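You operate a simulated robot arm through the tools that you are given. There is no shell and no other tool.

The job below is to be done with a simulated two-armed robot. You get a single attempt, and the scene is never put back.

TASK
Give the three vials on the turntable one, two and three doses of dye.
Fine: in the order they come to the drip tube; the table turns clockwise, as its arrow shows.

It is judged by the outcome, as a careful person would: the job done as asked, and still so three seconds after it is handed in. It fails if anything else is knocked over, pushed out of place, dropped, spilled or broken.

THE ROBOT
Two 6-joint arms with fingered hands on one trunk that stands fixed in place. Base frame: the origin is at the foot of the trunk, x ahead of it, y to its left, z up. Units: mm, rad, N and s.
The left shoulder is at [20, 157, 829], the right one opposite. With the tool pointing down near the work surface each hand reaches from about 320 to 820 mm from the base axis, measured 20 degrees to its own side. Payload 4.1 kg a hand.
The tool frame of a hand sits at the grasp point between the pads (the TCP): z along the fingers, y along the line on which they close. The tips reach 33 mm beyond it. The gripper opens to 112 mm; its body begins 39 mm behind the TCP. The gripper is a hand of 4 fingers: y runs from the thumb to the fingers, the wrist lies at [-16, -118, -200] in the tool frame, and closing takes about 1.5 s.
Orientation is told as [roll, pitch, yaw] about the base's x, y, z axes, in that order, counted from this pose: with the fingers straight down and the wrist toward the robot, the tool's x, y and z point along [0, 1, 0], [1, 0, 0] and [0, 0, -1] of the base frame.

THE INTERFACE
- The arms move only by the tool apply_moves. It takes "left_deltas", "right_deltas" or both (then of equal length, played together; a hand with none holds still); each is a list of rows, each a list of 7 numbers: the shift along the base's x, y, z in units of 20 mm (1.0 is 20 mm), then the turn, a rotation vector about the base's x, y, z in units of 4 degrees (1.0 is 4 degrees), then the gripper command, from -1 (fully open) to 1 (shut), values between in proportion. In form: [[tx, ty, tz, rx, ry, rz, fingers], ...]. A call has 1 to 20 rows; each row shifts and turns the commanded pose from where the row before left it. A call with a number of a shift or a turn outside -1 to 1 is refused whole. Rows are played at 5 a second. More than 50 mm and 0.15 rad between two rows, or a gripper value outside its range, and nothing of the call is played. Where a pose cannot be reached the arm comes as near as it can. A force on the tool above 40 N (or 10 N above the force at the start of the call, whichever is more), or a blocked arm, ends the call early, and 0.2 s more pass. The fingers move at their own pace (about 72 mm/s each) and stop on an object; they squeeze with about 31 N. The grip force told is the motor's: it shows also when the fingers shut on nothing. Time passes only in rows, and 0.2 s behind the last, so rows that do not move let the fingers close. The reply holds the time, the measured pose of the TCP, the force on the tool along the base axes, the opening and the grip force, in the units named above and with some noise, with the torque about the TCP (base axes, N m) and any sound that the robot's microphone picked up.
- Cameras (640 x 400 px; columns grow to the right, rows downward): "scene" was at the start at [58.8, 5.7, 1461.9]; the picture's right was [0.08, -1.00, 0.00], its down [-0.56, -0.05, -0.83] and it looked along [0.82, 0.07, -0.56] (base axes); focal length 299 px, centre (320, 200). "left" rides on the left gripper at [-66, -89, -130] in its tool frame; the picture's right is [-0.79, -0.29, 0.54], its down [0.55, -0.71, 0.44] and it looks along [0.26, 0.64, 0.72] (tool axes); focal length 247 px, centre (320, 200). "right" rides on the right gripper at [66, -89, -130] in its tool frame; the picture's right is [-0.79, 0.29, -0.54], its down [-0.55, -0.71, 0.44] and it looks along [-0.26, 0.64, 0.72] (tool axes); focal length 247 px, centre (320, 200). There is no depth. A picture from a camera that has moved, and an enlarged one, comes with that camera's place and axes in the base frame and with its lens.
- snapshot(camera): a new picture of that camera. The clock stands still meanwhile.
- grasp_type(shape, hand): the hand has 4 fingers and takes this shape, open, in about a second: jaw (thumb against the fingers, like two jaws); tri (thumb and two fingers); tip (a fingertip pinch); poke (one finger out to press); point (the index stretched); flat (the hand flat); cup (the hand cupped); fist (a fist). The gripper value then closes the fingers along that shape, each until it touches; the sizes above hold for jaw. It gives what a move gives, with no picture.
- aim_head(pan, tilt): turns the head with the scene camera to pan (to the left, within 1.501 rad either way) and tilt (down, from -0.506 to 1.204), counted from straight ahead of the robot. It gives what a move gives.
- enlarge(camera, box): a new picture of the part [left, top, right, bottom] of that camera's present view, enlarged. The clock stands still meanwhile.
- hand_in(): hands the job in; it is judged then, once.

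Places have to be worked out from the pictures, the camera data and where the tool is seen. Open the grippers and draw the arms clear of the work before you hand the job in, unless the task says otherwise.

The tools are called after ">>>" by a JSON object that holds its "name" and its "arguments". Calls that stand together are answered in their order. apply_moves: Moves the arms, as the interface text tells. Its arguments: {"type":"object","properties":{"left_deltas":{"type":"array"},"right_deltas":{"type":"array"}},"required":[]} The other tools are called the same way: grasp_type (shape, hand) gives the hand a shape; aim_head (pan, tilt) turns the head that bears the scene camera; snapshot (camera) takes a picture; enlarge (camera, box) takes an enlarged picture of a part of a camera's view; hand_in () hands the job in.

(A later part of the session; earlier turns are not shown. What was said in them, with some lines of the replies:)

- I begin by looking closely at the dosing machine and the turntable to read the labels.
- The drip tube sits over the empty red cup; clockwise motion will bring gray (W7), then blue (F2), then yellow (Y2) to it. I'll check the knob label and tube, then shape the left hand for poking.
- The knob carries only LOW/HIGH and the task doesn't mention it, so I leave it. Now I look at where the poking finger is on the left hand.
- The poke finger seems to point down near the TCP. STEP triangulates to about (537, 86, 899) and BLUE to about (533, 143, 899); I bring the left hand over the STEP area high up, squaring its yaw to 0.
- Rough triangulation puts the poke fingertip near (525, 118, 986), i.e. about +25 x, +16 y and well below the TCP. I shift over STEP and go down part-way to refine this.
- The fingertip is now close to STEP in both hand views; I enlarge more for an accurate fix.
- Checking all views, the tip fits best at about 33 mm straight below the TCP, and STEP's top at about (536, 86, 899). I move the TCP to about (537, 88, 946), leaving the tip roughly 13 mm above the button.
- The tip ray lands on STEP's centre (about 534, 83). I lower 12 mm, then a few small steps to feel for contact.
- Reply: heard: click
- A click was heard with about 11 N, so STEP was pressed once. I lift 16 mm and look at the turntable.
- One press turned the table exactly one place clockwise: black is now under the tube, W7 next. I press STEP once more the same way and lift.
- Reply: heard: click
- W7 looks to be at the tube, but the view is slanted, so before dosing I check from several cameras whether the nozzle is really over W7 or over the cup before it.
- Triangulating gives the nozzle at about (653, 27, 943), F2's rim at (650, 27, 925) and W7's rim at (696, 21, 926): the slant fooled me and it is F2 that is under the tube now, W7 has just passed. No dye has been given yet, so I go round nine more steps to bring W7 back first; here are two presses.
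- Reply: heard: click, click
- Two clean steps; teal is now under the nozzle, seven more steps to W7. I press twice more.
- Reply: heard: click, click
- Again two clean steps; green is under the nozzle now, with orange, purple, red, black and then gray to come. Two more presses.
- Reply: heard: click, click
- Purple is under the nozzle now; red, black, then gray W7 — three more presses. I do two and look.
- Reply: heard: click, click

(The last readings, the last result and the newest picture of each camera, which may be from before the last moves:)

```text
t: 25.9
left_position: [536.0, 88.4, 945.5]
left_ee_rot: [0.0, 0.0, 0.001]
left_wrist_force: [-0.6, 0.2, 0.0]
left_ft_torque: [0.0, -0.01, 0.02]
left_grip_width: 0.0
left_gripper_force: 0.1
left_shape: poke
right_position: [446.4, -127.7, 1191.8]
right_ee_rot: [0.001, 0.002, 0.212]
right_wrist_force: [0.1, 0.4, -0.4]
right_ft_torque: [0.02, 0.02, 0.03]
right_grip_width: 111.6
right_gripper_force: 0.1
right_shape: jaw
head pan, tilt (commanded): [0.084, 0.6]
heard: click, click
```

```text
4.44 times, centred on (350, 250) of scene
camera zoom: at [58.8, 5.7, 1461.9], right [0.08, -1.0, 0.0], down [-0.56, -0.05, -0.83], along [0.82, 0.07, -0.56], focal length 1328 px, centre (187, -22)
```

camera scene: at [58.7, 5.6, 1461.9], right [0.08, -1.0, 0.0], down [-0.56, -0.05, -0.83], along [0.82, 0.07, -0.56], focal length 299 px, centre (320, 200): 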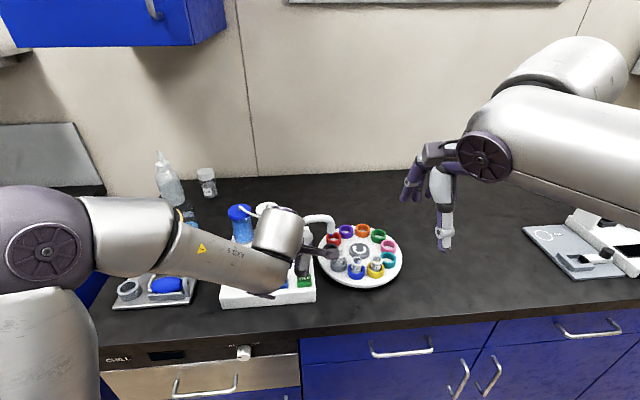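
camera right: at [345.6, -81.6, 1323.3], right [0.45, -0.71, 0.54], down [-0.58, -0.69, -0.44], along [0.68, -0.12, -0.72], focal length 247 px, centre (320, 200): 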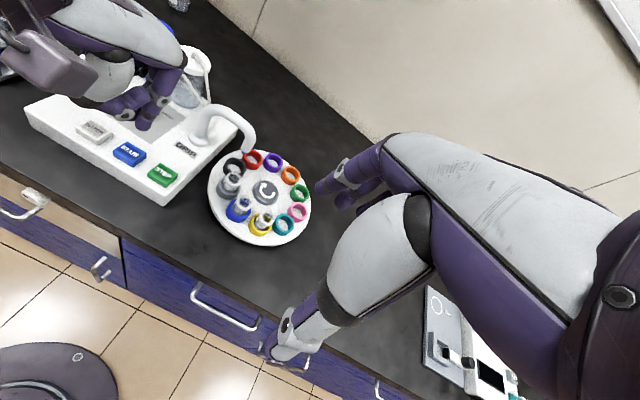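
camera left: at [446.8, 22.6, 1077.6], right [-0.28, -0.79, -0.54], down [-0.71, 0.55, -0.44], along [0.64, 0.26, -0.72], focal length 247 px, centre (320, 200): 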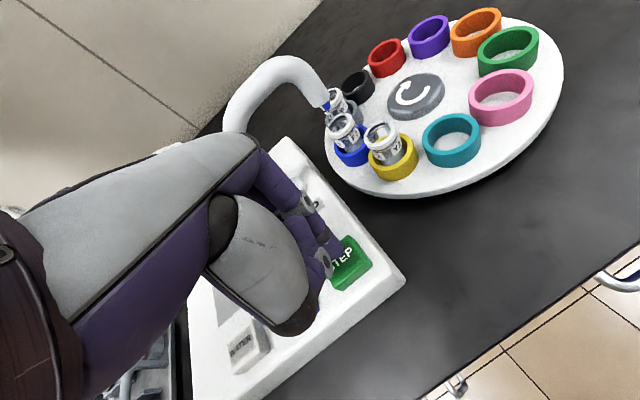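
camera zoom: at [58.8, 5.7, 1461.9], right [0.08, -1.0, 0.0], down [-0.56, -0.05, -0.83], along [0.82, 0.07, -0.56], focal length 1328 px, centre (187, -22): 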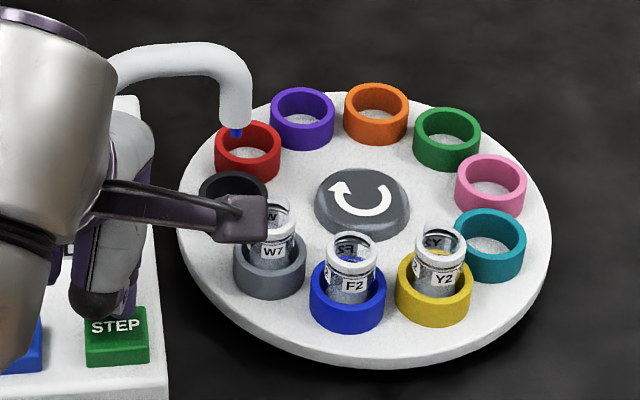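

The table is back to its starting layout (full turn done). One more STEP press should bring W7 exactly under the nozzle.

>>> {"name": "apply_moves", "arguments": {"left_deltas": [[0, 0, -0.3, 0, 0, 0, -1], [0, 0, -0.2, 0, 0, 0, -1], [0, 0, -0.1, 0, 0, 0, -1], [0, 0, 0, 0, 0, 0, -1], [0, 0, 0.6, 0, 0, 0, -1], [0, 0, 0, 0, 0, 0, -1], [0, 0, 0.5, 0, 0, 0, -1], [0, 0, 0.5, 0, 0, 0, -1], [0, 0, 0.5, 0, 0, 0, -1], [0, 0, 0, 0, 0, 0, -1]]}}

>>> {"name": "enlarge", "arguments": {"camera": "scene", "box": [310, 205, 370, 265]}}

>>> {"name": "enlarge", "arguments": {"camera": "right", "box": [210, 110, 290, 180]}}

>>> {"name": "enlarge", "arguments": {"camera": "left", "box": [270, 50, 470, 210]}}

```text
t: 28.1
left_position: [536.5, 88.0, 976.3]
left_ee_rot: [-0.001, -0.001, 0.001]
left_wrist_force: [0.0, -0.8, -0.2]
left_ft_torque: [-0.02, -0.01, 0.0]
left_grip_width: 0.0
left_gripper_force: 0.1
left_shape: poke
right_position: [445.6, -127.0, 1191.8]
right_ee_rot: [-0.002, 0.0, 0.211]
right_wrist_force: [0.4, 0.0, -1.1]
right_ft_torque: [-0.02, -0.02, 0.02]
right_grip_width: 111.5
right_gripper_force: 0.1
right_shape: jaw
head pan, tilt (commanded): [0.084, 0.6]
heard: click
```

```text
6.67 times, centred on (340, 235) of scene
camera zoom: at [58.8, 5.7, 1461.9], right [0.08, -1.0, 0.0], down [-0.56, -0.05, -0.83], along [0.82, 0.07, -0.56], focal length 1992 px, centre (187, -33)
```

zoom: 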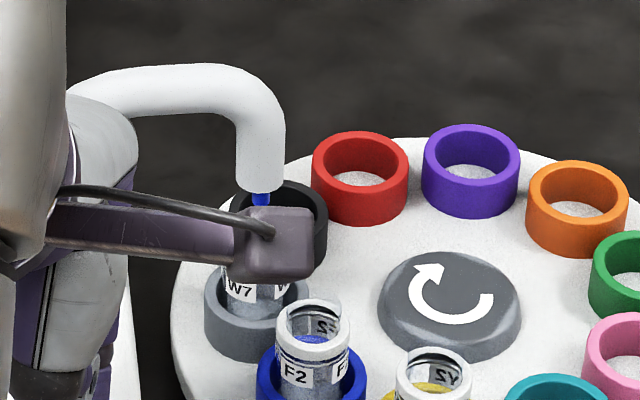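

```text
5.71 times, centred on (250, 145) of right
camera zoom: at [345.9, -81.7, 1323.3], right [0.45, -0.71, 0.54], down [-0.58, -0.69, -0.44], along [0.68, -0.12, -0.72], focal length 1411 px, centre (720, 514)
```

zoom: 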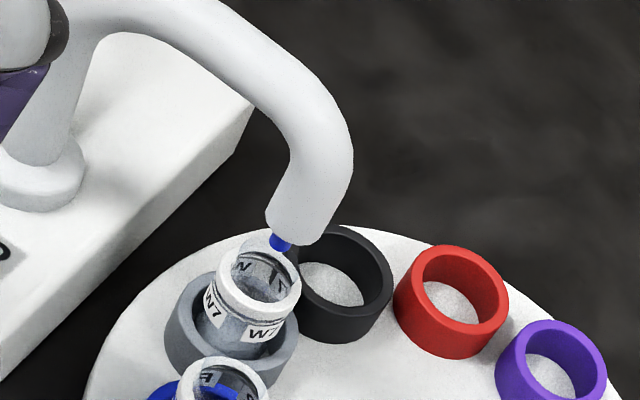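

```text
2.50 times, centred on (370, 130) of left
camera zoom: at [446.8, 22.9, 1106.9], right [-0.28, -0.79, -0.54], down [-0.71, 0.55, -0.44], along [0.64, 0.26, -0.72], focal length 617 px, centre (195, 375)
```

zoom: 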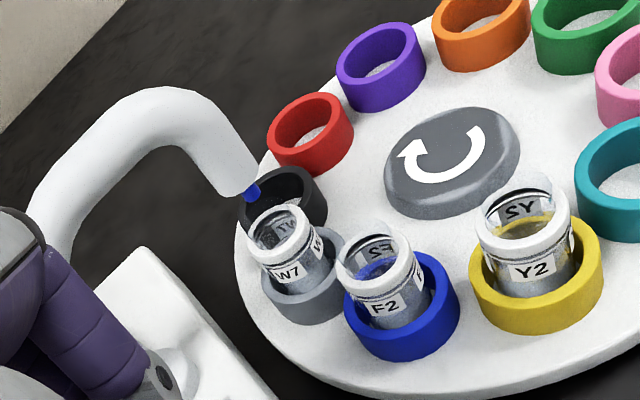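

All three cameras agree: nozzle about (653, 27, 943) directly above W7's rim about (648, 28, 925). Now I shift the left hand 10 mm back and 57 mm left, to above BLUE, and check the alignment.

>>> {"name": "apply_moves", "arguments": {"left_deltas": [[-0.167, 0.96, 0, 0, 0, 0, -1], [-0.167, 0.96, 0, 0, 0, 0, -1], [-0.167, 0.96, 0, 0, 0, 0, -1], [0, 0, -0.7, 0, 0, 0, -1], [0, 0, -0.7, 0, 0, 0, -1], [0, 0, 0, 0, 0, 0, -1]]}}

>>> {"name": "enlarge", "arguments": {"camera": "left", "box": [260, 150, 420, 310]}}

>>> {"name": "enlarge", "arguments": {"camera": "right", "box": [60, 60, 300, 220]}}

>>> {"name": "enlarge", "arguments": {"camera": "scene", "box": [220, 190, 400, 310]}}

```text
t: 29.5
left_position: [527.6, 147.3, 947.7]
left_ee_rot: [-0.001, 0.001, 0.001]
left_wrist_force: [0.7, 0.5, -0.4]
left_ft_torque: [-0.01, -0.03, 0.03]
left_grip_width: 0.0
left_gripper_force: 0.1
left_shape: poke
right_position: [445.8, -129.4, 1192.1]
right_ee_rot: [-0.001, -0.001, 0.211]
right_wrist_force: [0.0, 0.1, -0.1]
right_ft_torque: [0.0, -0.01, 0.02]
right_grip_width: 111.8
right_gripper_force: 0.0
right_shape: jaw
head pan, tilt (commanded): [0.084, 0.6]
```

```text
2.50 times, centred on (340, 230) of left
camera zoom: at [438.7, 81.0, 1079.1], right [-0.28, -0.79, -0.54], down [-0.71, 0.55, -0.44], along [0.64, 0.26, -0.72], focal length 617 px, centre (270, 125)
```

zoom: 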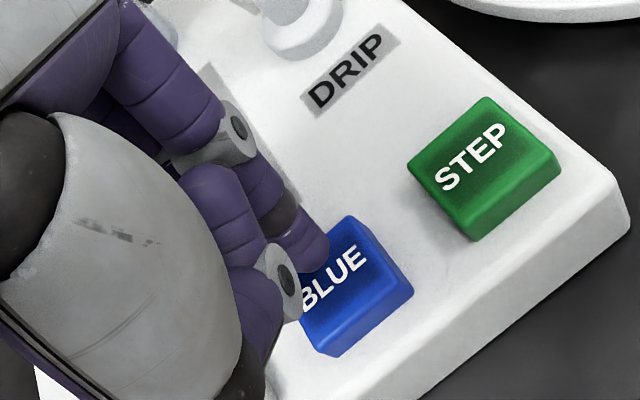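

```text
2.50 times, centred on (180, 140) of right
camera zoom: at [345.8, -81.8, 1323.3], right [0.45, -0.71, 0.54], down [-0.58, -0.69, -0.44], along [0.68, -0.12, -0.72], focal length 617 px, centre (670, 350)
```

zoom: 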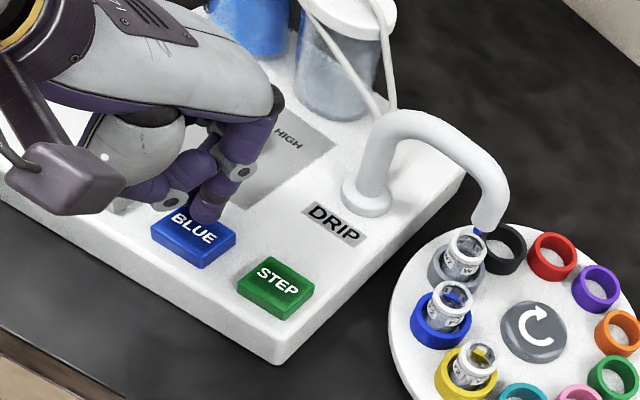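

```text
3.33 times, centred on (310, 250) of scene
camera zoom: at [58.8, 5.6, 1461.9], right [0.08, -1.0, 0.0], down [-0.56, -0.05, -0.83], along [0.82, 0.07, -0.56], focal length 996 px, centre (353, 33)
```

zoom: 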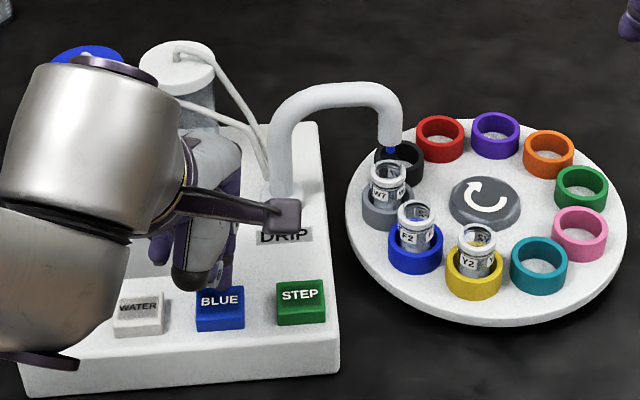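

The fingertip is over BLUE's centre and the right view shows the nozzle's blue tip right above W7's mouth. I press BLUE once, like STEP, and lift.

>>> {"name": "apply_moves", "arguments": {"left_deltas": [[0, 0, -0.3, 0, 0, 0, -1], [0, 0, -0.2, 0, 0, 0, -1], [0, 0, -0.1, 0, 0, 0, -1], [0, 0, 0.6, 0, 0, 0, -1], [0, 0, 0, 0, 0, 0, -1], [0, 0, 0, 0, 0, 0, -1]]}}

>>> {"name": "enlarge", "arguments": {"camera": "right", "box": [210, 120, 290, 190]}}

>>> {"name": "enlarge", "arguments": {"camera": "scene", "box": [310, 210, 370, 270]}}

```text
t: 30.9
left_position: [526.1, 147.2, 949.6]
left_ee_rot: [-0.001, 0.001, 0.002]
left_wrist_force: [0.0, 0.1, 0.3]
left_ft_torque: [-0.01, -0.01, -0.02]
left_grip_width: 0.2
left_gripper_force: 0.0
left_shape: poke
right_position: [445.9, -128.6, 1191.7]
right_ee_rot: [0.0, -0.001, 0.212]
right_wrist_force: [0.8, 0.8, 0.3]
right_ft_torque: [-0.02, 0.0, 0.03]
right_grip_width: 111.5
right_gripper_force: 0.1
right_shape: jaw
head pan, tilt (commanded): [0.084, 0.6]
heard: click
```

```text
5.71 times, centred on (250, 155) of right
camera zoom: at [345.9, -81.7, 1323.3], right [0.45, -0.71, 0.54], down [-0.58, -0.69, -0.44], along [0.68, -0.12, -0.72], focal length 1411 px, centre (720, 457)
```

zoom: 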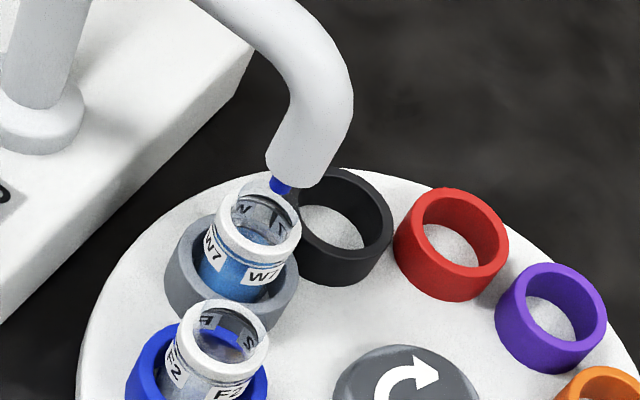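

```text
6.67 times, centred on (340, 240) of scene
camera zoom: at [58.8, 5.7, 1461.9], right [0.08, -1.0, 0.0], down [-0.56, -0.05, -0.83], along [0.82, 0.07, -0.56], focal length 1992 px, centre (187, -67)
```

zoom: 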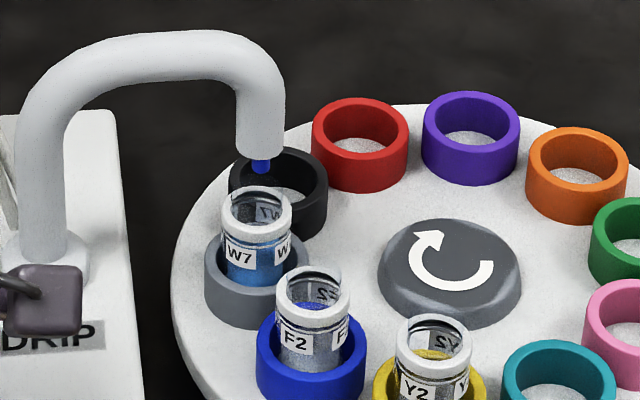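

W7 now shows blue liquid after one click and nothing is spilled. I lift, move back over STEP while letting time pass, and look at whether the level stays constant.

>>> {"name": "apply_moves", "arguments": {"left_deltas": [[0, 0, 0.7, 0, 0, 0, -1], [0.167, -0.96, 0, 0, 0, 0, -1], [0.167, -0.96, 0, 0, 0, 0, -1], [0.167, -0.96, 0, 0, 0, 0, -1], [0, 0, -0.7, 0, 0, 0, -1], [0, 0, 0, 0, 0, 0, -1], [0, 0, 0, 0, 0, 0, -1]]}}

>>> {"name": "enlarge", "arguments": {"camera": "right", "box": [220, 130, 270, 180]}}

>>> {"name": "enlarge", "arguments": {"camera": "left", "box": [240, 60, 440, 310]}}

```text
t: 32.5
left_position: [536.5, 88.5, 948.4]
left_ee_rot: [0.001, 0.0, 0.002]
left_wrist_force: [-0.4, 1.2, -0.2]
left_ft_torque: [0.01, 0.02, 0.02]
left_grip_width: 0.1
left_gripper_force: 0.0
left_shape: poke
right_position: [445.8, -127.5, 1192.8]
right_ee_rot: [0.001, 0.0, 0.21]
right_wrist_force: [-0.3, 1.1, -0.6]
right_ft_torque: [-0.03, -0.01, 0.01]
right_grip_width: 111.6
right_gripper_force: 0.0
right_shape: jaw
head pan, tilt (commanded): [0.084, 0.6]
```

```text
8.00 times, centred on (245, 155) of right
camera zoom: at [345.9, -81.7, 1323.2], right [0.45, -0.71, 0.54], down [-0.58, -0.69, -0.44], along [0.68, -0.12, -0.72], focal length 1976 px, centre (920, 560)
```

zoom: 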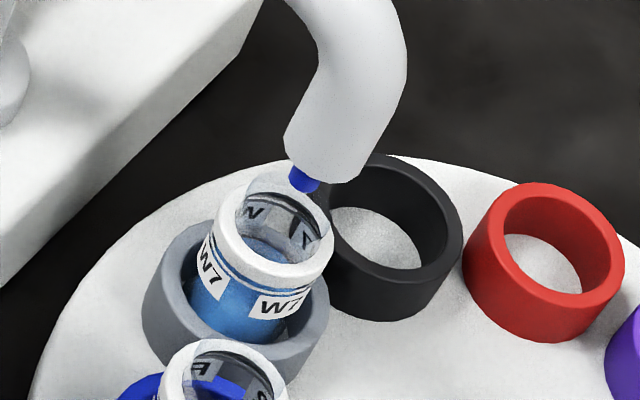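

```text
1.60 times, centred on (340, 185) of left
camera zoom: at [447.0, 23.2, 1080.9], right [-0.28, -0.79, -0.54], down [-0.71, 0.55, -0.44], along [0.64, 0.26, -0.72], focal length 395 px, centre (288, 224)
```

zoom: 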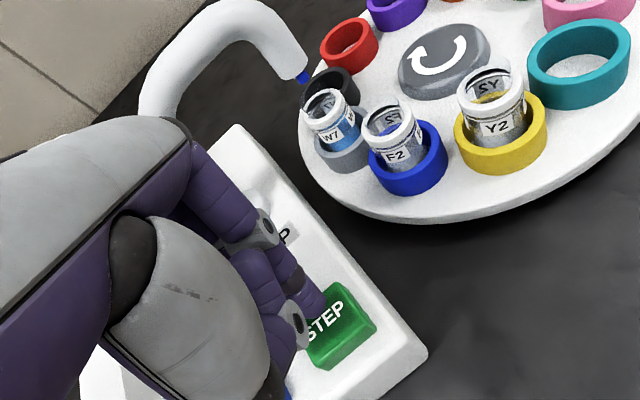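

W7 holds its blue dose and the finger is back over STEP. I press STEP once to bring F2 under the nozzle.

>>> {"name": "apply_moves", "arguments": {"left_deltas": [[0, 0, -0.3, 0, 0, 0, -1], [0, 0, -0.2, 0, 0, 0, -1], [0, 0, -0.1, 0, 0, 0, -1], [0, 0, 0, 0, 0, 0, -1], [0, 0, 0.6, 0, 0, 0, -1], [0, 0, 0.7, 0, 0, 0, -1], [-0.167, 0.96, 0, 0, 0, 0, -1], [-0.167, 0.96, 0, 0, 0, 0, -1], [-0.167, 0.96, 0, 0, 0, 0, -1], [0, 0, -0.7, 0, 0, 0, -1], [0, 0, 0, 0, 0, 0, -1]]}}

>>> {"name": "enlarge", "arguments": {"camera": "right", "box": [60, 60, 300, 220]}}

>>> {"name": "enlarge", "arguments": {"camera": "right", "box": [210, 120, 290, 190]}}

>>> {"name": "enlarge", "arguments": {"camera": "scene", "box": [220, 190, 400, 310]}}

```text
t: 34.9
left_position: [525.5, 146.6, 948.2]
left_ee_rot: [0.0, -0.001, 0.005]
left_wrist_force: [0.6, -0.3, 0.3]
left_ft_torque: [0.03, 0.02, 0.0]
left_grip_width: 0.0
left_gripper_force: 0.1
left_shape: poke
right_position: [446.0, -127.1, 1192.3]
right_ee_rot: [0.0, -0.001, 0.211]
right_wrist_force: [0.1, -0.1, -0.4]
right_ft_torque: [0.01, 0.02, 0.0]
right_grip_width: 111.8
right_gripper_force: 0.0
right_shape: jaw
head pan, tilt (commanded): [0.084, 0.6]
heard: click
```

```text
2.50 times, centred on (180, 140) of right
camera zoom: at [345.9, -81.8, 1323.3], right [0.45, -0.71, 0.54], down [-0.58, -0.69, -0.44], along [0.68, -0.12, -0.72], focal length 617 px, centre (670, 350)
```

zoom: 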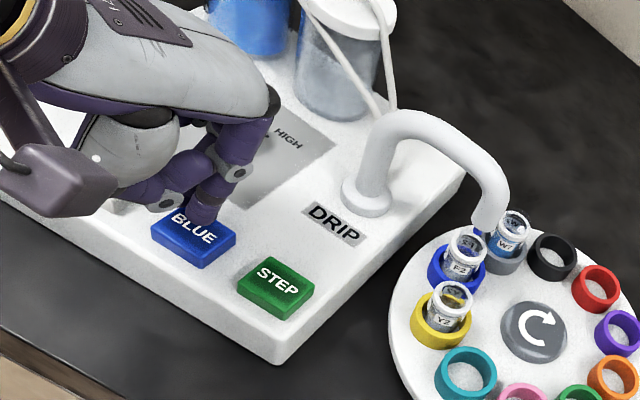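

```text
5.71 times, centred on (250, 155) of right
camera zoom: at [345.9, -81.8, 1323.3], right [0.45, -0.71, 0.54], down [-0.58, -0.69, -0.44], along [0.68, -0.12, -0.72], focal length 1411 px, centre (720, 457)
```

zoom: 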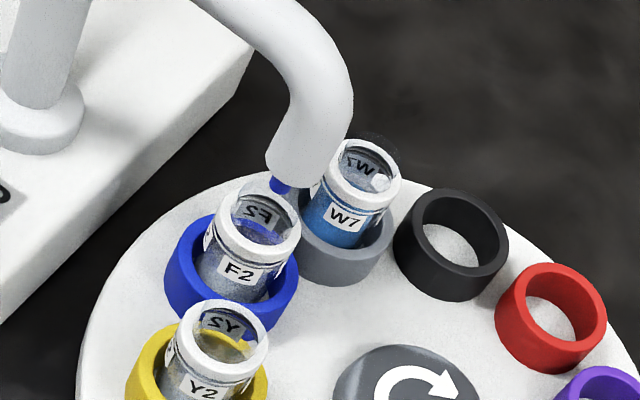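

```text
3.33 times, centred on (310, 250) of scene
camera zoom: at [58.8, 5.6, 1461.9], right [0.08, -1.0, 0.0], down [-0.56, -0.05, -0.83], along [0.82, 0.07, -0.56], focal length 996 px, centre (353, 33)
```

zoom: 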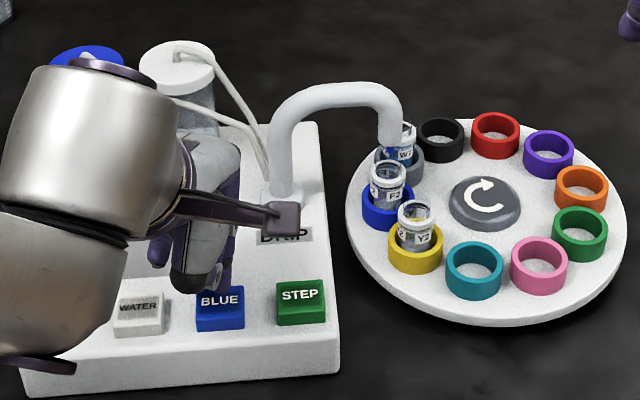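

F2 is now under the nozzle and the finger is over BLUE. I press BLUE once for its first dose and look.

>>> {"name": "apply_moves", "arguments": {"left_deltas": [[0, 0, -0.3, 0, 0, 0, -1], [0, 0, -0.2, 0, 0, 0, -1], [0, 0, -0.1, 0, 0, 0, -1], [0, 0, 0.6, 0, 0, 0, -1], [0, 0, 0, 0, 0, 0, -1], [0, 0, 0, 0, 0, 0, -1], [0, 0, 0, 0, 0, 0, -1], [0, 0, 0, 0, 0, 0, -1]]}}

>>> {"name": "enlarge", "arguments": {"camera": "right", "box": [210, 120, 290, 190]}}

>>> {"name": "enlarge", "arguments": {"camera": "scene", "box": [310, 210, 370, 270]}}

```text
t: 36.7
left_position: [524.9, 145.0, 949.5]
left_ee_rot: [0.001, 0.0, 0.002]
left_wrist_force: [-0.5, -0.1, 0.3]
left_ft_torque: [0.02, -0.01, 0.0]
left_grip_width: 0.0
left_gripper_force: 0.1
left_shape: poke
right_position: [446.2, -128.2, 1192.4]
right_ee_rot: [-0.001, 0.0, 0.211]
right_wrist_force: [0.7, -0.3, 0.0]
right_ft_torque: [0.03, 0.0, 0.0]
right_grip_width: 111.4
right_gripper_force: 0.0
right_shape: jaw
head pan, tilt (commanded): [0.084, 0.6]
heard: click
```

```text
5.71 times, centred on (250, 155) of right
camera zoom: at [345.9, -81.7, 1323.3], right [0.45, -0.71, 0.54], down [-0.58, -0.69, -0.44], along [0.68, -0.12, -0.72], focal length 1411 px, centre (720, 457)
```

zoom: 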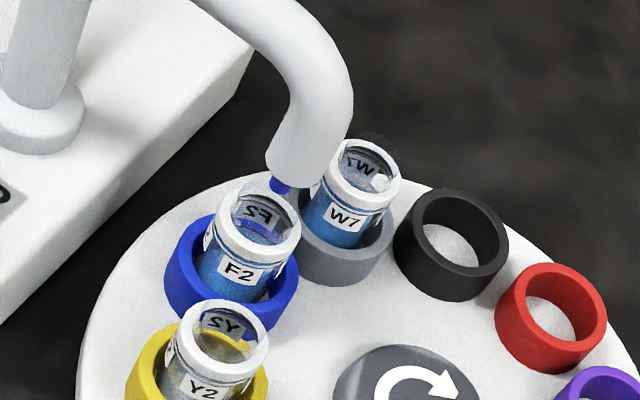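

```text
6.67 times, centred on (340, 240) of scene
camera zoom: at [58.8, 5.7, 1461.9], right [0.08, -1.0, 0.0], down [-0.56, -0.05, -0.83], along [0.82, 0.07, -0.56], focal length 1992 px, centre (187, -67)
```

zoom: 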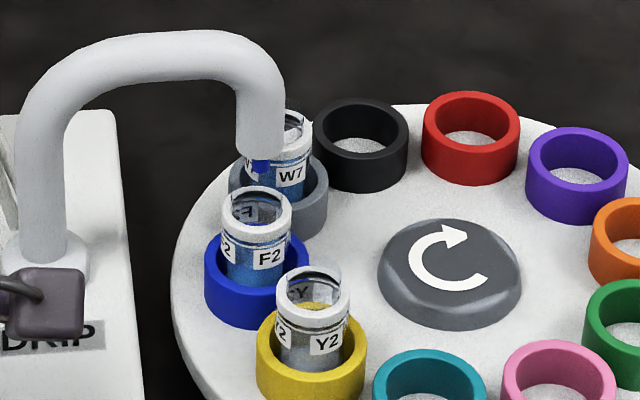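

F2 has its first dose with one click and no spill. I press BLUE once more for its second dose.

>>> {"name": "apply_moves", "arguments": {"left_deltas": [[0, 0, -0.3, 0, 0, 0, -1], [0, 0, -0.2, 0, 0, 0, -1], [0, 0, -0.1, 0, 0, 0, -1], [0, 0, 0.6, 0, 0, 0, -1], [0, 0, 0, 0, 0, 0, -1], [0, 0, 0, 0, 0, 0, -1], [0, 0, 0, 0, 0, 0, -1], [0, 0, 0, 0, 0, 0, -1]]}}

>>> {"name": "enlarge", "arguments": {"camera": "right", "box": [210, 120, 290, 190]}}

>>> {"name": "enlarge", "arguments": {"camera": "scene", "box": [310, 210, 370, 270]}}

```text
t: 38.5
left_position: [526.6, 145.6, 948.6]
left_ee_rot: [-0.001, -0.001, 0.001]
left_wrist_force: [0.1, -0.4, -0.1]
left_ft_torque: [0.0, 0.01, -0.01]
left_grip_width: 0.3
left_gripper_force: 0.0
left_shape: poke
right_position: [445.6, -128.2, 1192.3]
right_ee_rot: [0.0, -0.001, 0.212]
right_wrist_force: [0.1, 0.0, -0.7]
right_ft_torque: [0.01, 0.01, 0.02]
right_grip_width: 111.4
right_gripper_force: 0.0
right_shape: jaw
head pan, tilt (commanded): [0.084, 0.6]
heard: click
```

```text
5.71 times, centred on (250, 155) of right
camera zoom: at [345.9, -81.7, 1323.3], right [0.45, -0.71, 0.54], down [-0.58, -0.69, -0.44], along [0.68, -0.12, -0.72], focal length 1411 px, centre (720, 457)
```

zoom: 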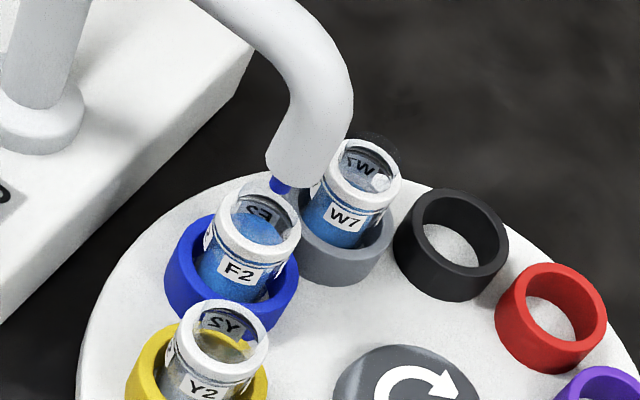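

```text
6.67 times, centred on (340, 240) of scene
camera zoom: at [58.8, 5.7, 1461.9], right [0.08, -1.0, 0.0], down [-0.56, -0.05, -0.83], along [0.82, 0.07, -0.56], focal length 1992 px, centre (187, -67)
```

zoom: 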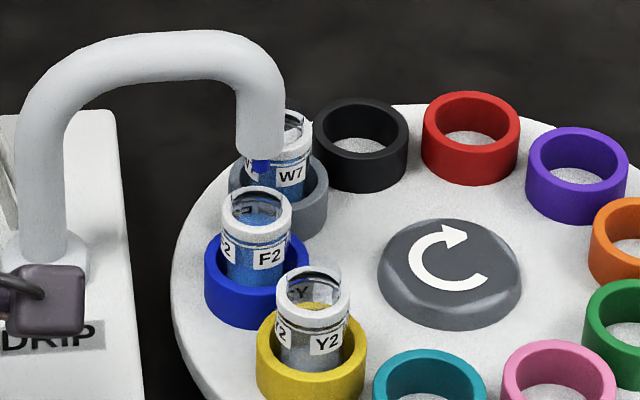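

F2's level rose visibly with the second dose. Now I go to STEP, press it once for Y2, and return over BLUE.

>>> {"name": "apply_moves", "arguments": {"left_deltas": [[0, 0, 0.7, 0, 0, 0, -1], [0.167, -0.96, 0, 0, 0, 0, -1], [0.167, -0.96, 0, 0, 0, 0, -1], [0.167, -0.96, 0, 0, 0, 0, -1], [0, 0, -0.7, 0, 0, 0, -1], [0, 0, 0, 0, 0, 0, -1], [0, 0, -0.3, 0, 0, 0, -1], [0, 0, -0.2, 0, 0, 0, -1], [0, 0, -0.1, 0, 0, 0, -1], [0, 0, 0, 0, 0, 0, -1], [0, 0, 0.6, 0, 0, 0, -1], [0, 0, 0.7, 0, 0, 0, -1], [-0.167, 0.96, 0, 0, 0, 0, -1], [-0.167, 0.96, 0, 0, 0, 0, -1], [-0.167, 0.96, 0, 0, 0, 0, -1], [0, 0, -0.7, 0, 0, 0, -1], [0, 0, 0, 0, 0, 0, -1]]}}

>>> {"name": "enlarge", "arguments": {"camera": "right", "box": [60, 60, 300, 220]}}

>>> {"name": "enlarge", "arguments": {"camera": "right", "box": [210, 120, 290, 190]}}

>>> {"name": "enlarge", "arguments": {"camera": "scene", "box": [310, 200, 400, 290]}}

```text
t: 42.1
left_position: [525.6, 146.4, 949.0]
left_ee_rot: [-0.002, 0.001, 0.002]
left_wrist_force: [-0.1, -0.1, 0.1]
left_ft_torque: [-0.01, -0.05, -0.02]
left_grip_width: 0.1
left_gripper_force: 0.0
left_shape: poke
right_position: [446.4, -128.1, 1192.6]
right_ee_rot: [0.001, 0.0, 0.211]
right_wrist_force: [0.0, -0.2, 0.2]
right_ft_torque: [0.0, 0.02, 0.03]
right_grip_width: 111.6
right_gripper_force: 0.0
right_shape: jaw
head pan, tilt (commanded): [0.084, 0.6]
heard: click
```

```text
2.50 times, centred on (180, 140) of right
camera zoom: at [345.9, -81.8, 1323.3], right [0.45, -0.71, 0.54], down [-0.58, -0.69, -0.44], along [0.68, -0.12, -0.72], focal length 617 px, centre (670, 350)
```

zoom: 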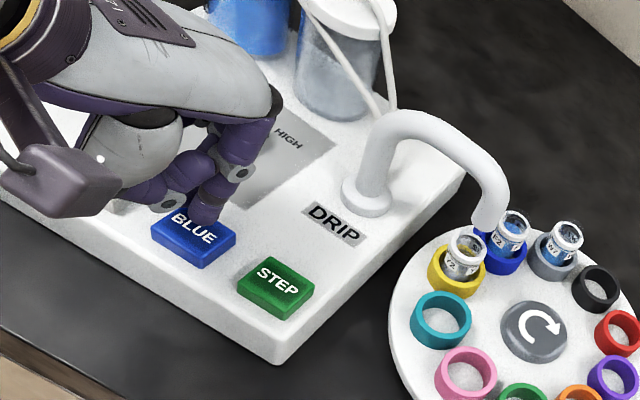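

```text
5.71 times, centred on (250, 155) of right
camera zoom: at [345.9, -81.8, 1323.3], right [0.45, -0.71, 0.54], down [-0.58, -0.69, -0.44], along [0.68, -0.12, -0.72], focal length 1411 px, centre (720, 457)
```

zoom: 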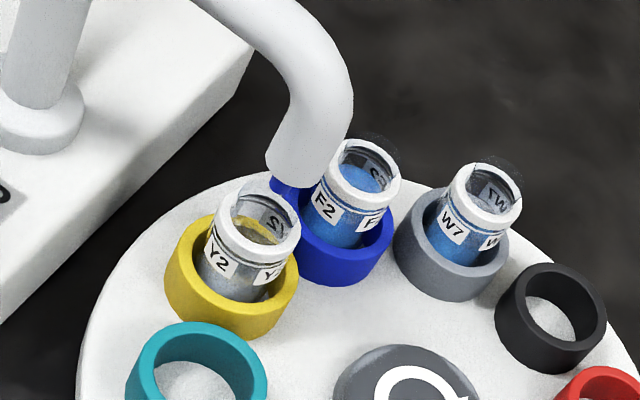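

```text
4.44 times, centred on (355, 245) of scene
camera zoom: at [58.8, 5.6, 1461.9], right [0.08, -1.0, 0.0], down [-0.56, -0.05, -0.83], along [0.82, 0.07, -0.56], focal length 1328 px, centre (164, 0)
```

zoom: 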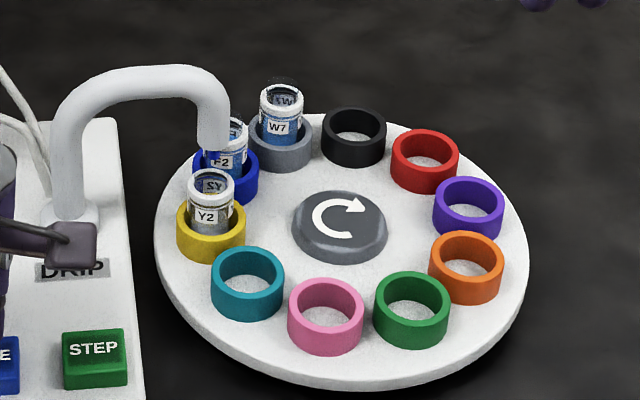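

Y2 sits under the nozzle now, W7 and F2 behind it with one and two doses. I press BLUE once for Y2's first dose.

>>> {"name": "apply_moves", "arguments": {"left_deltas": [[0, 0, -0.3, 0, 0, 0, -1], [0, 0, -0.2, 0, 0, 0, -1], [0, 0, -0.1, 0, 0, 0, -1], [0, 0, 0.6, 0, 0, 0, -1], [0, 0, 0, 0, 0, 0, -1], [0, 0, 0, 0, 0, 0, -1], [0, 0, 0, 0, 0, 0, -1], [0, 0, 0, 0, 0, 0, -1]]}}

>>> {"name": "enlarge", "arguments": {"camera": "right", "box": [210, 120, 290, 190]}}

```text
t: 43.9
left_position: [526.1, 145.3, 950.0]
left_ee_rot: [-0.001, 0.0, 0.002]
left_wrist_force: [-0.6, -0.4, 0.3]
left_ft_torque: [-0.01, 0.01, 0.0]
left_grip_width: 0.0
left_gripper_force: 0.1
left_shape: poke
right_position: [445.3, -127.5, 1192.9]
right_ee_rot: [0.0, -0.001, 0.212]
right_wrist_force: [-0.8, 0.1, 0.2]
right_ft_torque: [-0.01, -0.02, -0.02]
right_grip_width: 111.6
right_gripper_force: 0.1
right_shape: jaw
head pan, tilt (commanded): [0.084, 0.6]
heard: click
```

```text
5.71 times, centred on (250, 155) of right
camera zoom: at [345.9, -81.7, 1323.3], right [0.45, -0.71, 0.54], down [-0.58, -0.69, -0.44], along [0.68, -0.12, -0.72], focal length 1411 px, centre (720, 457)
```

zoom: 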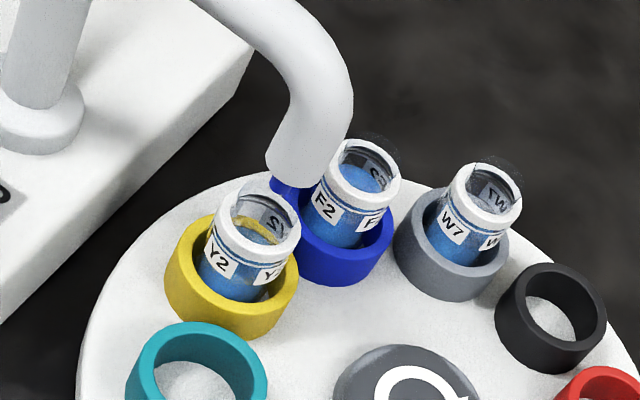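

Y2 has its first dose. I press BLUE for the second.

>>> {"name": "apply_moves", "arguments": {"left_deltas": [[0, 0, -0.3, 0, 0, 0, -1], [0, 0, -0.2, 0, 0, 0, -1], [0, 0, -0.1, 0, 0, 0, -1], [0, 0, 0.6, 0, 0, 0, -1], [0, 0, 0, 0, 0, 0, -1], [0, 0, 0, 0, 0, 0, -1], [0, 0, 0, 0, 0, 0, -1], [0, 0, 0, 0, 0, 0, -1]]}}

>>> {"name": "enlarge", "arguments": {"camera": "right", "box": [210, 120, 290, 190]}}

```text
t: 45.7
left_position: [526.4, 144.9, 949.0]
left_ee_rot: [0.0, 0.001, 0.001]
left_wrist_force: [0.1, 0.3, 0.6]
left_ft_torque: [-0.03, -0.02, -0.02]
left_grip_width: 0.2
left_gripper_force: 0.0
left_shape: poke
right_position: [446.1, -128.4, 1193.2]
right_ee_rot: [0.0, 0.001, 0.212]
right_wrist_force: [-0.4, 0.3, 0.0]
right_ft_torque: [0.03, -0.01, -0.04]
right_grip_width: 111.7
right_gripper_force: 0.0
right_shape: jaw
head pan, tilt (commanded): [0.084, 0.6]
heard: click
```

```text
5.71 times, centred on (250, 155) of right
camera zoom: at [345.9, -81.7, 1323.3], right [0.45, -0.71, 0.54], down [-0.58, -0.69, -0.44], along [0.68, -0.12, -0.72], focal length 1411 px, centre (720, 457)
```

zoom: 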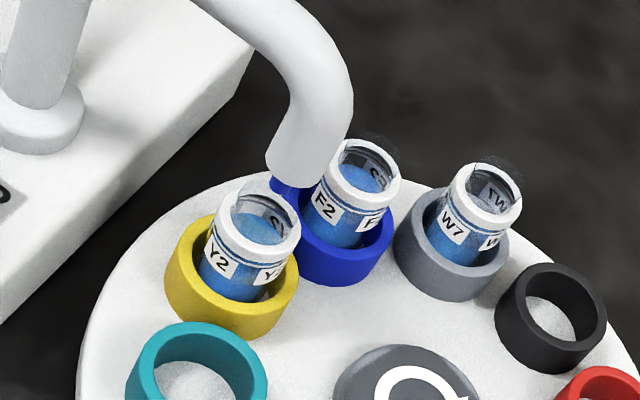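

Y2's level now matches F2's, with clear room below the rim. I press BLUE for the third and last dose.

>>> {"name": "apply_moves", "arguments": {"left_deltas": [[0, 0, -0.3, 0, 0, 0, -1], [0, 0, -0.2, 0, 0, 0, -1], [0, 0, -0.1, 0, 0, 0, -1], [0, 0, 0.6, 0, 0, 0, -1], [0, 0, 0, 0, 0, 0, -1], [0, 0, 0, 0, 0, 0, -1], [0, 0, 0, 0, 0, 0, -1], [0, 0, 0, 0, 0, 0, -1]]}}

>>> {"name": "enlarge", "arguments": {"camera": "right", "box": [210, 120, 290, 190]}}

>>> {"name": "enlarge", "arguments": {"camera": "scene", "box": [310, 200, 400, 290]}}

```text
t: 47.5
left_position: [526.8, 145.2, 949.0]
left_ee_rot: [-0.001, 0.002, 0.003]
left_wrist_force: [-0.3, -0.3, -0.4]
left_ft_torque: [0.02, -0.01, 0.01]
left_grip_width: 0.1
left_gripper_force: 0.1
left_shape: poke
right_position: [446.1, -127.4, 1191.8]
right_ee_rot: [0.001, -0.002, 0.211]
right_wrist_force: [0.2, 0.1, 0.2]
right_ft_torque: [0.01, -0.01, 0.01]
right_grip_width: 111.7
right_gripper_force: 0.2
right_shape: jaw
head pan, tilt (commanded): [0.084, 0.6]
heard: click
```

```text
5.71 times, centred on (250, 155) of right
camera zoom: at [345.9, -81.7, 1323.3], right [0.45, -0.71, 0.54], down [-0.58, -0.69, -0.44], along [0.68, -0.12, -0.72], focal length 1411 px, centre (720, 457)
```

zoom: 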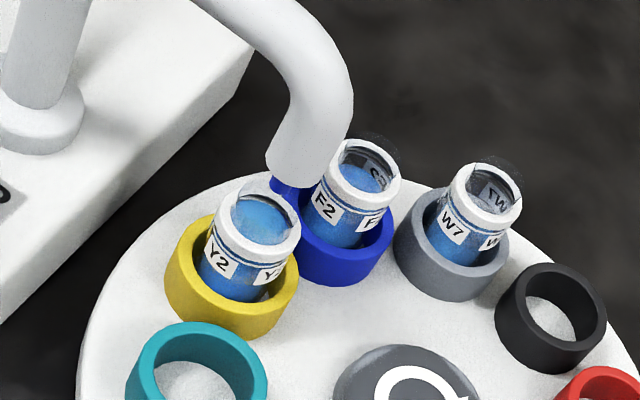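

```text
4.44 times, centred on (355, 245) of scene
camera zoom: at [58.8, 5.7, 1461.9], right [0.08, -1.0, 0.0], down [-0.56, -0.05, -0.83], along [0.82, 0.07, -0.56], focal length 1328 px, centre (164, 0)
```

zoom: 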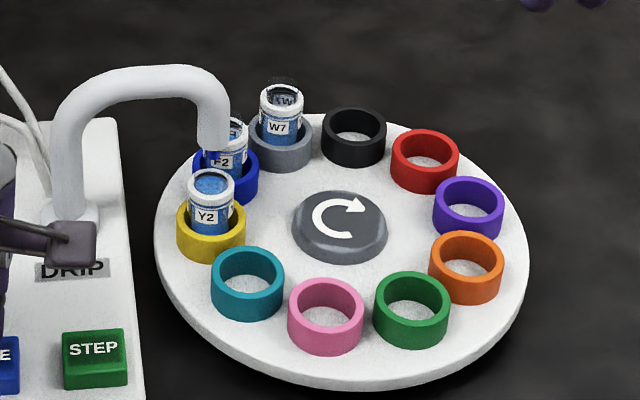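

The levels now rise in order W7 < F2 < Y2 (one, two, three doses), no spill. I lift the left hand straight up and retract it the way it came.

>>> {"name": "apply_moves", "arguments": {"left_deltas": [[0, 0, 0.9, 0, 0, 0, -1], [0, 0, 0.9, 0, 0, 0, -1], [0, 0, 0.9, 0, 0, 0, -1], [0, 0, 0.9, 0, 0, 0, -1], [0, 0, 0.9, 0, 0, 0, -1], [0, 0, 0.9, 0, 0, 0, -1], [-0.675, 0.52, 0.92, 0, 0, 0.3, -1], [-0.675, 0.52, 0.92, 0, 0, 0.3, -1], [-0.675, 0.52, 0.92, 0, 0, 0.3, -1], [-0.675, 0.52, 0.92, 0, 0, 0.3, -1], [-0.675, 0.52, 0.92, 0, 0, 0.3, -1], [-0.675, 0.52, 0.92, 0, 0, 0.3, -1], [-0.675, 0.52, 0.92, 0, 0, 0.3, -1], [-0.675, 0.52, 0.92, 0, 0, 0.3, -1], [-0.675, 0.52, 0.92, 0, 0, 0.3, -1], [-0.675, 0.52, 0.92, 0, 0, 0.3, -1]]}}

>>> {"name": "grasp_type", "arguments": {"shape": "jaw", "hand": "left"}}

>>> {"name": "snapshot", "arguments": {"camera": "scene"}}

>>> {"name": "enlarge", "arguments": {"camera": "left", "box": [340, 60, 640, 270]}}

>>> {"name": "enlarge", "arguments": {"camera": "right", "box": [190, 110, 320, 250]}}

```text
t: 50.9
left_position: [391.3, 248.9, 1240.3]
left_ee_rot: [0.0, 0.0, 0.212]
left_wrist_force: [0.6, -0.8, -0.6]
left_ft_torque: [-0.03, -0.02, -0.03]
left_grip_width: 0.1
left_gripper_force: 0.0
left_shape: poke
right_position: [445.9, -127.5, 1192.3]
right_ee_rot: [0.002, -0.001, 0.21]
right_wrist_force: [-0.3, 1.0, 0.7]
right_ft_torque: [0.02, 0.01, -0.01]
right_grip_width: 111.9
right_gripper_force: 0.0
right_shape: jaw
head pan, tilt (commanded): [0.084, 0.6]
```

```text
t: 51.8
left_position: [391.9, 250.2, 1240.0]
left_ee_rot: [0.001, 0.0, 0.209]
left_wrist_force: [-0.4, -0.1, 0.2]
left_ft_torque: [0.02, 0.02, 0.0]
left_grip_width: 112.0
left_gripper_force: 0.1
left_shape: jaw
right_position: [445.6, -127.6, 1192.2]
right_ee_rot: [-0.002, -0.002, 0.211]
right_wrist_force: [0.1, 0.6, 0.1]
right_ft_torque: [-0.04, -0.01, 0.01]
right_grip_width: 111.9
right_gripper_force: 0.0
right_shape: jaw
head pan, tilt (commanded): [0.084, 0.6]
```

```text
taken
camera scene: at [58.8, 5.7, 1461.9], right [0.08, -1.0, 0.0], down [-0.56, -0.05, -0.83], along [0.82, 0.07, -0.56], focal length 299 px, centre (320, 200)
```

scene: 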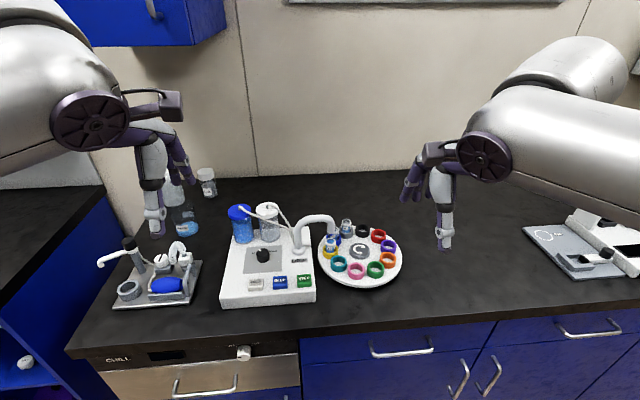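

```text
1.90 times, centred on (490, 165) of left
camera zoom: at [318.0, 166.7, 1371.2], right [-0.11, -0.83, -0.54], down [-0.81, 0.39, -0.44], along [0.57, 0.39, -0.72], focal length 470 px, centre (-4, 267)
```

zoom: 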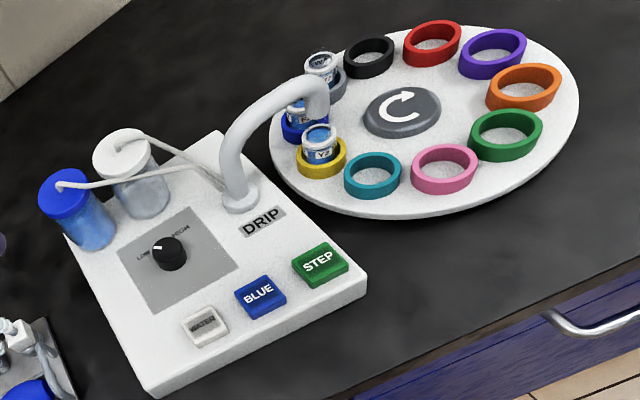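

```text
2.86 times, centred on (255, 180) of right
camera zoom: at [345.9, -81.7, 1323.3], right [0.45, -0.71, 0.54], down [-0.58, -0.69, -0.44], along [0.68, -0.12, -0.72], focal length 706 px, centre (506, 257)
```

zoom: 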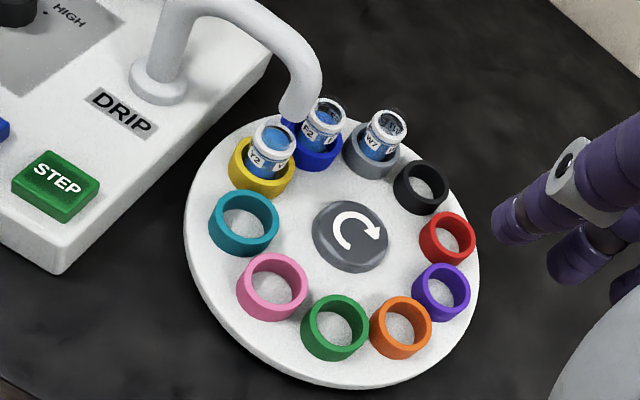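

The hands are open and clear, the machine, bottles and knob are unmoved, and W7, F2 and Y2 hold one, two and three doses with nothing spilled. I hand the job in.

>>> {"name": "hand_in", "arguments": {}}

```text
The job is handed in.
```

The three vials now hold their doses of blue dye in arrival order: W7 (gray cup) has one, F2 (blue cup) has two and Y2 (yellow cup) has three. Each dose was a single press of BLUE with one click heard. The last pictures show the levels rising from W7 to F2 to Y2, with no dye outside the vials.

**Extra turn of the table:** I misjudged where the drip tube was, because the slanted view made it look one cup further along. W7 had already gone past the tube before I noticed, and no dye had been given by then. I turned the table all the way round until W7 was back under the tube, and started dosing from there.

I did not touch the LOW/HIGH knob or the WATER button. Both hands are open and clear of the work, and nothing else appears moved or knocked over.
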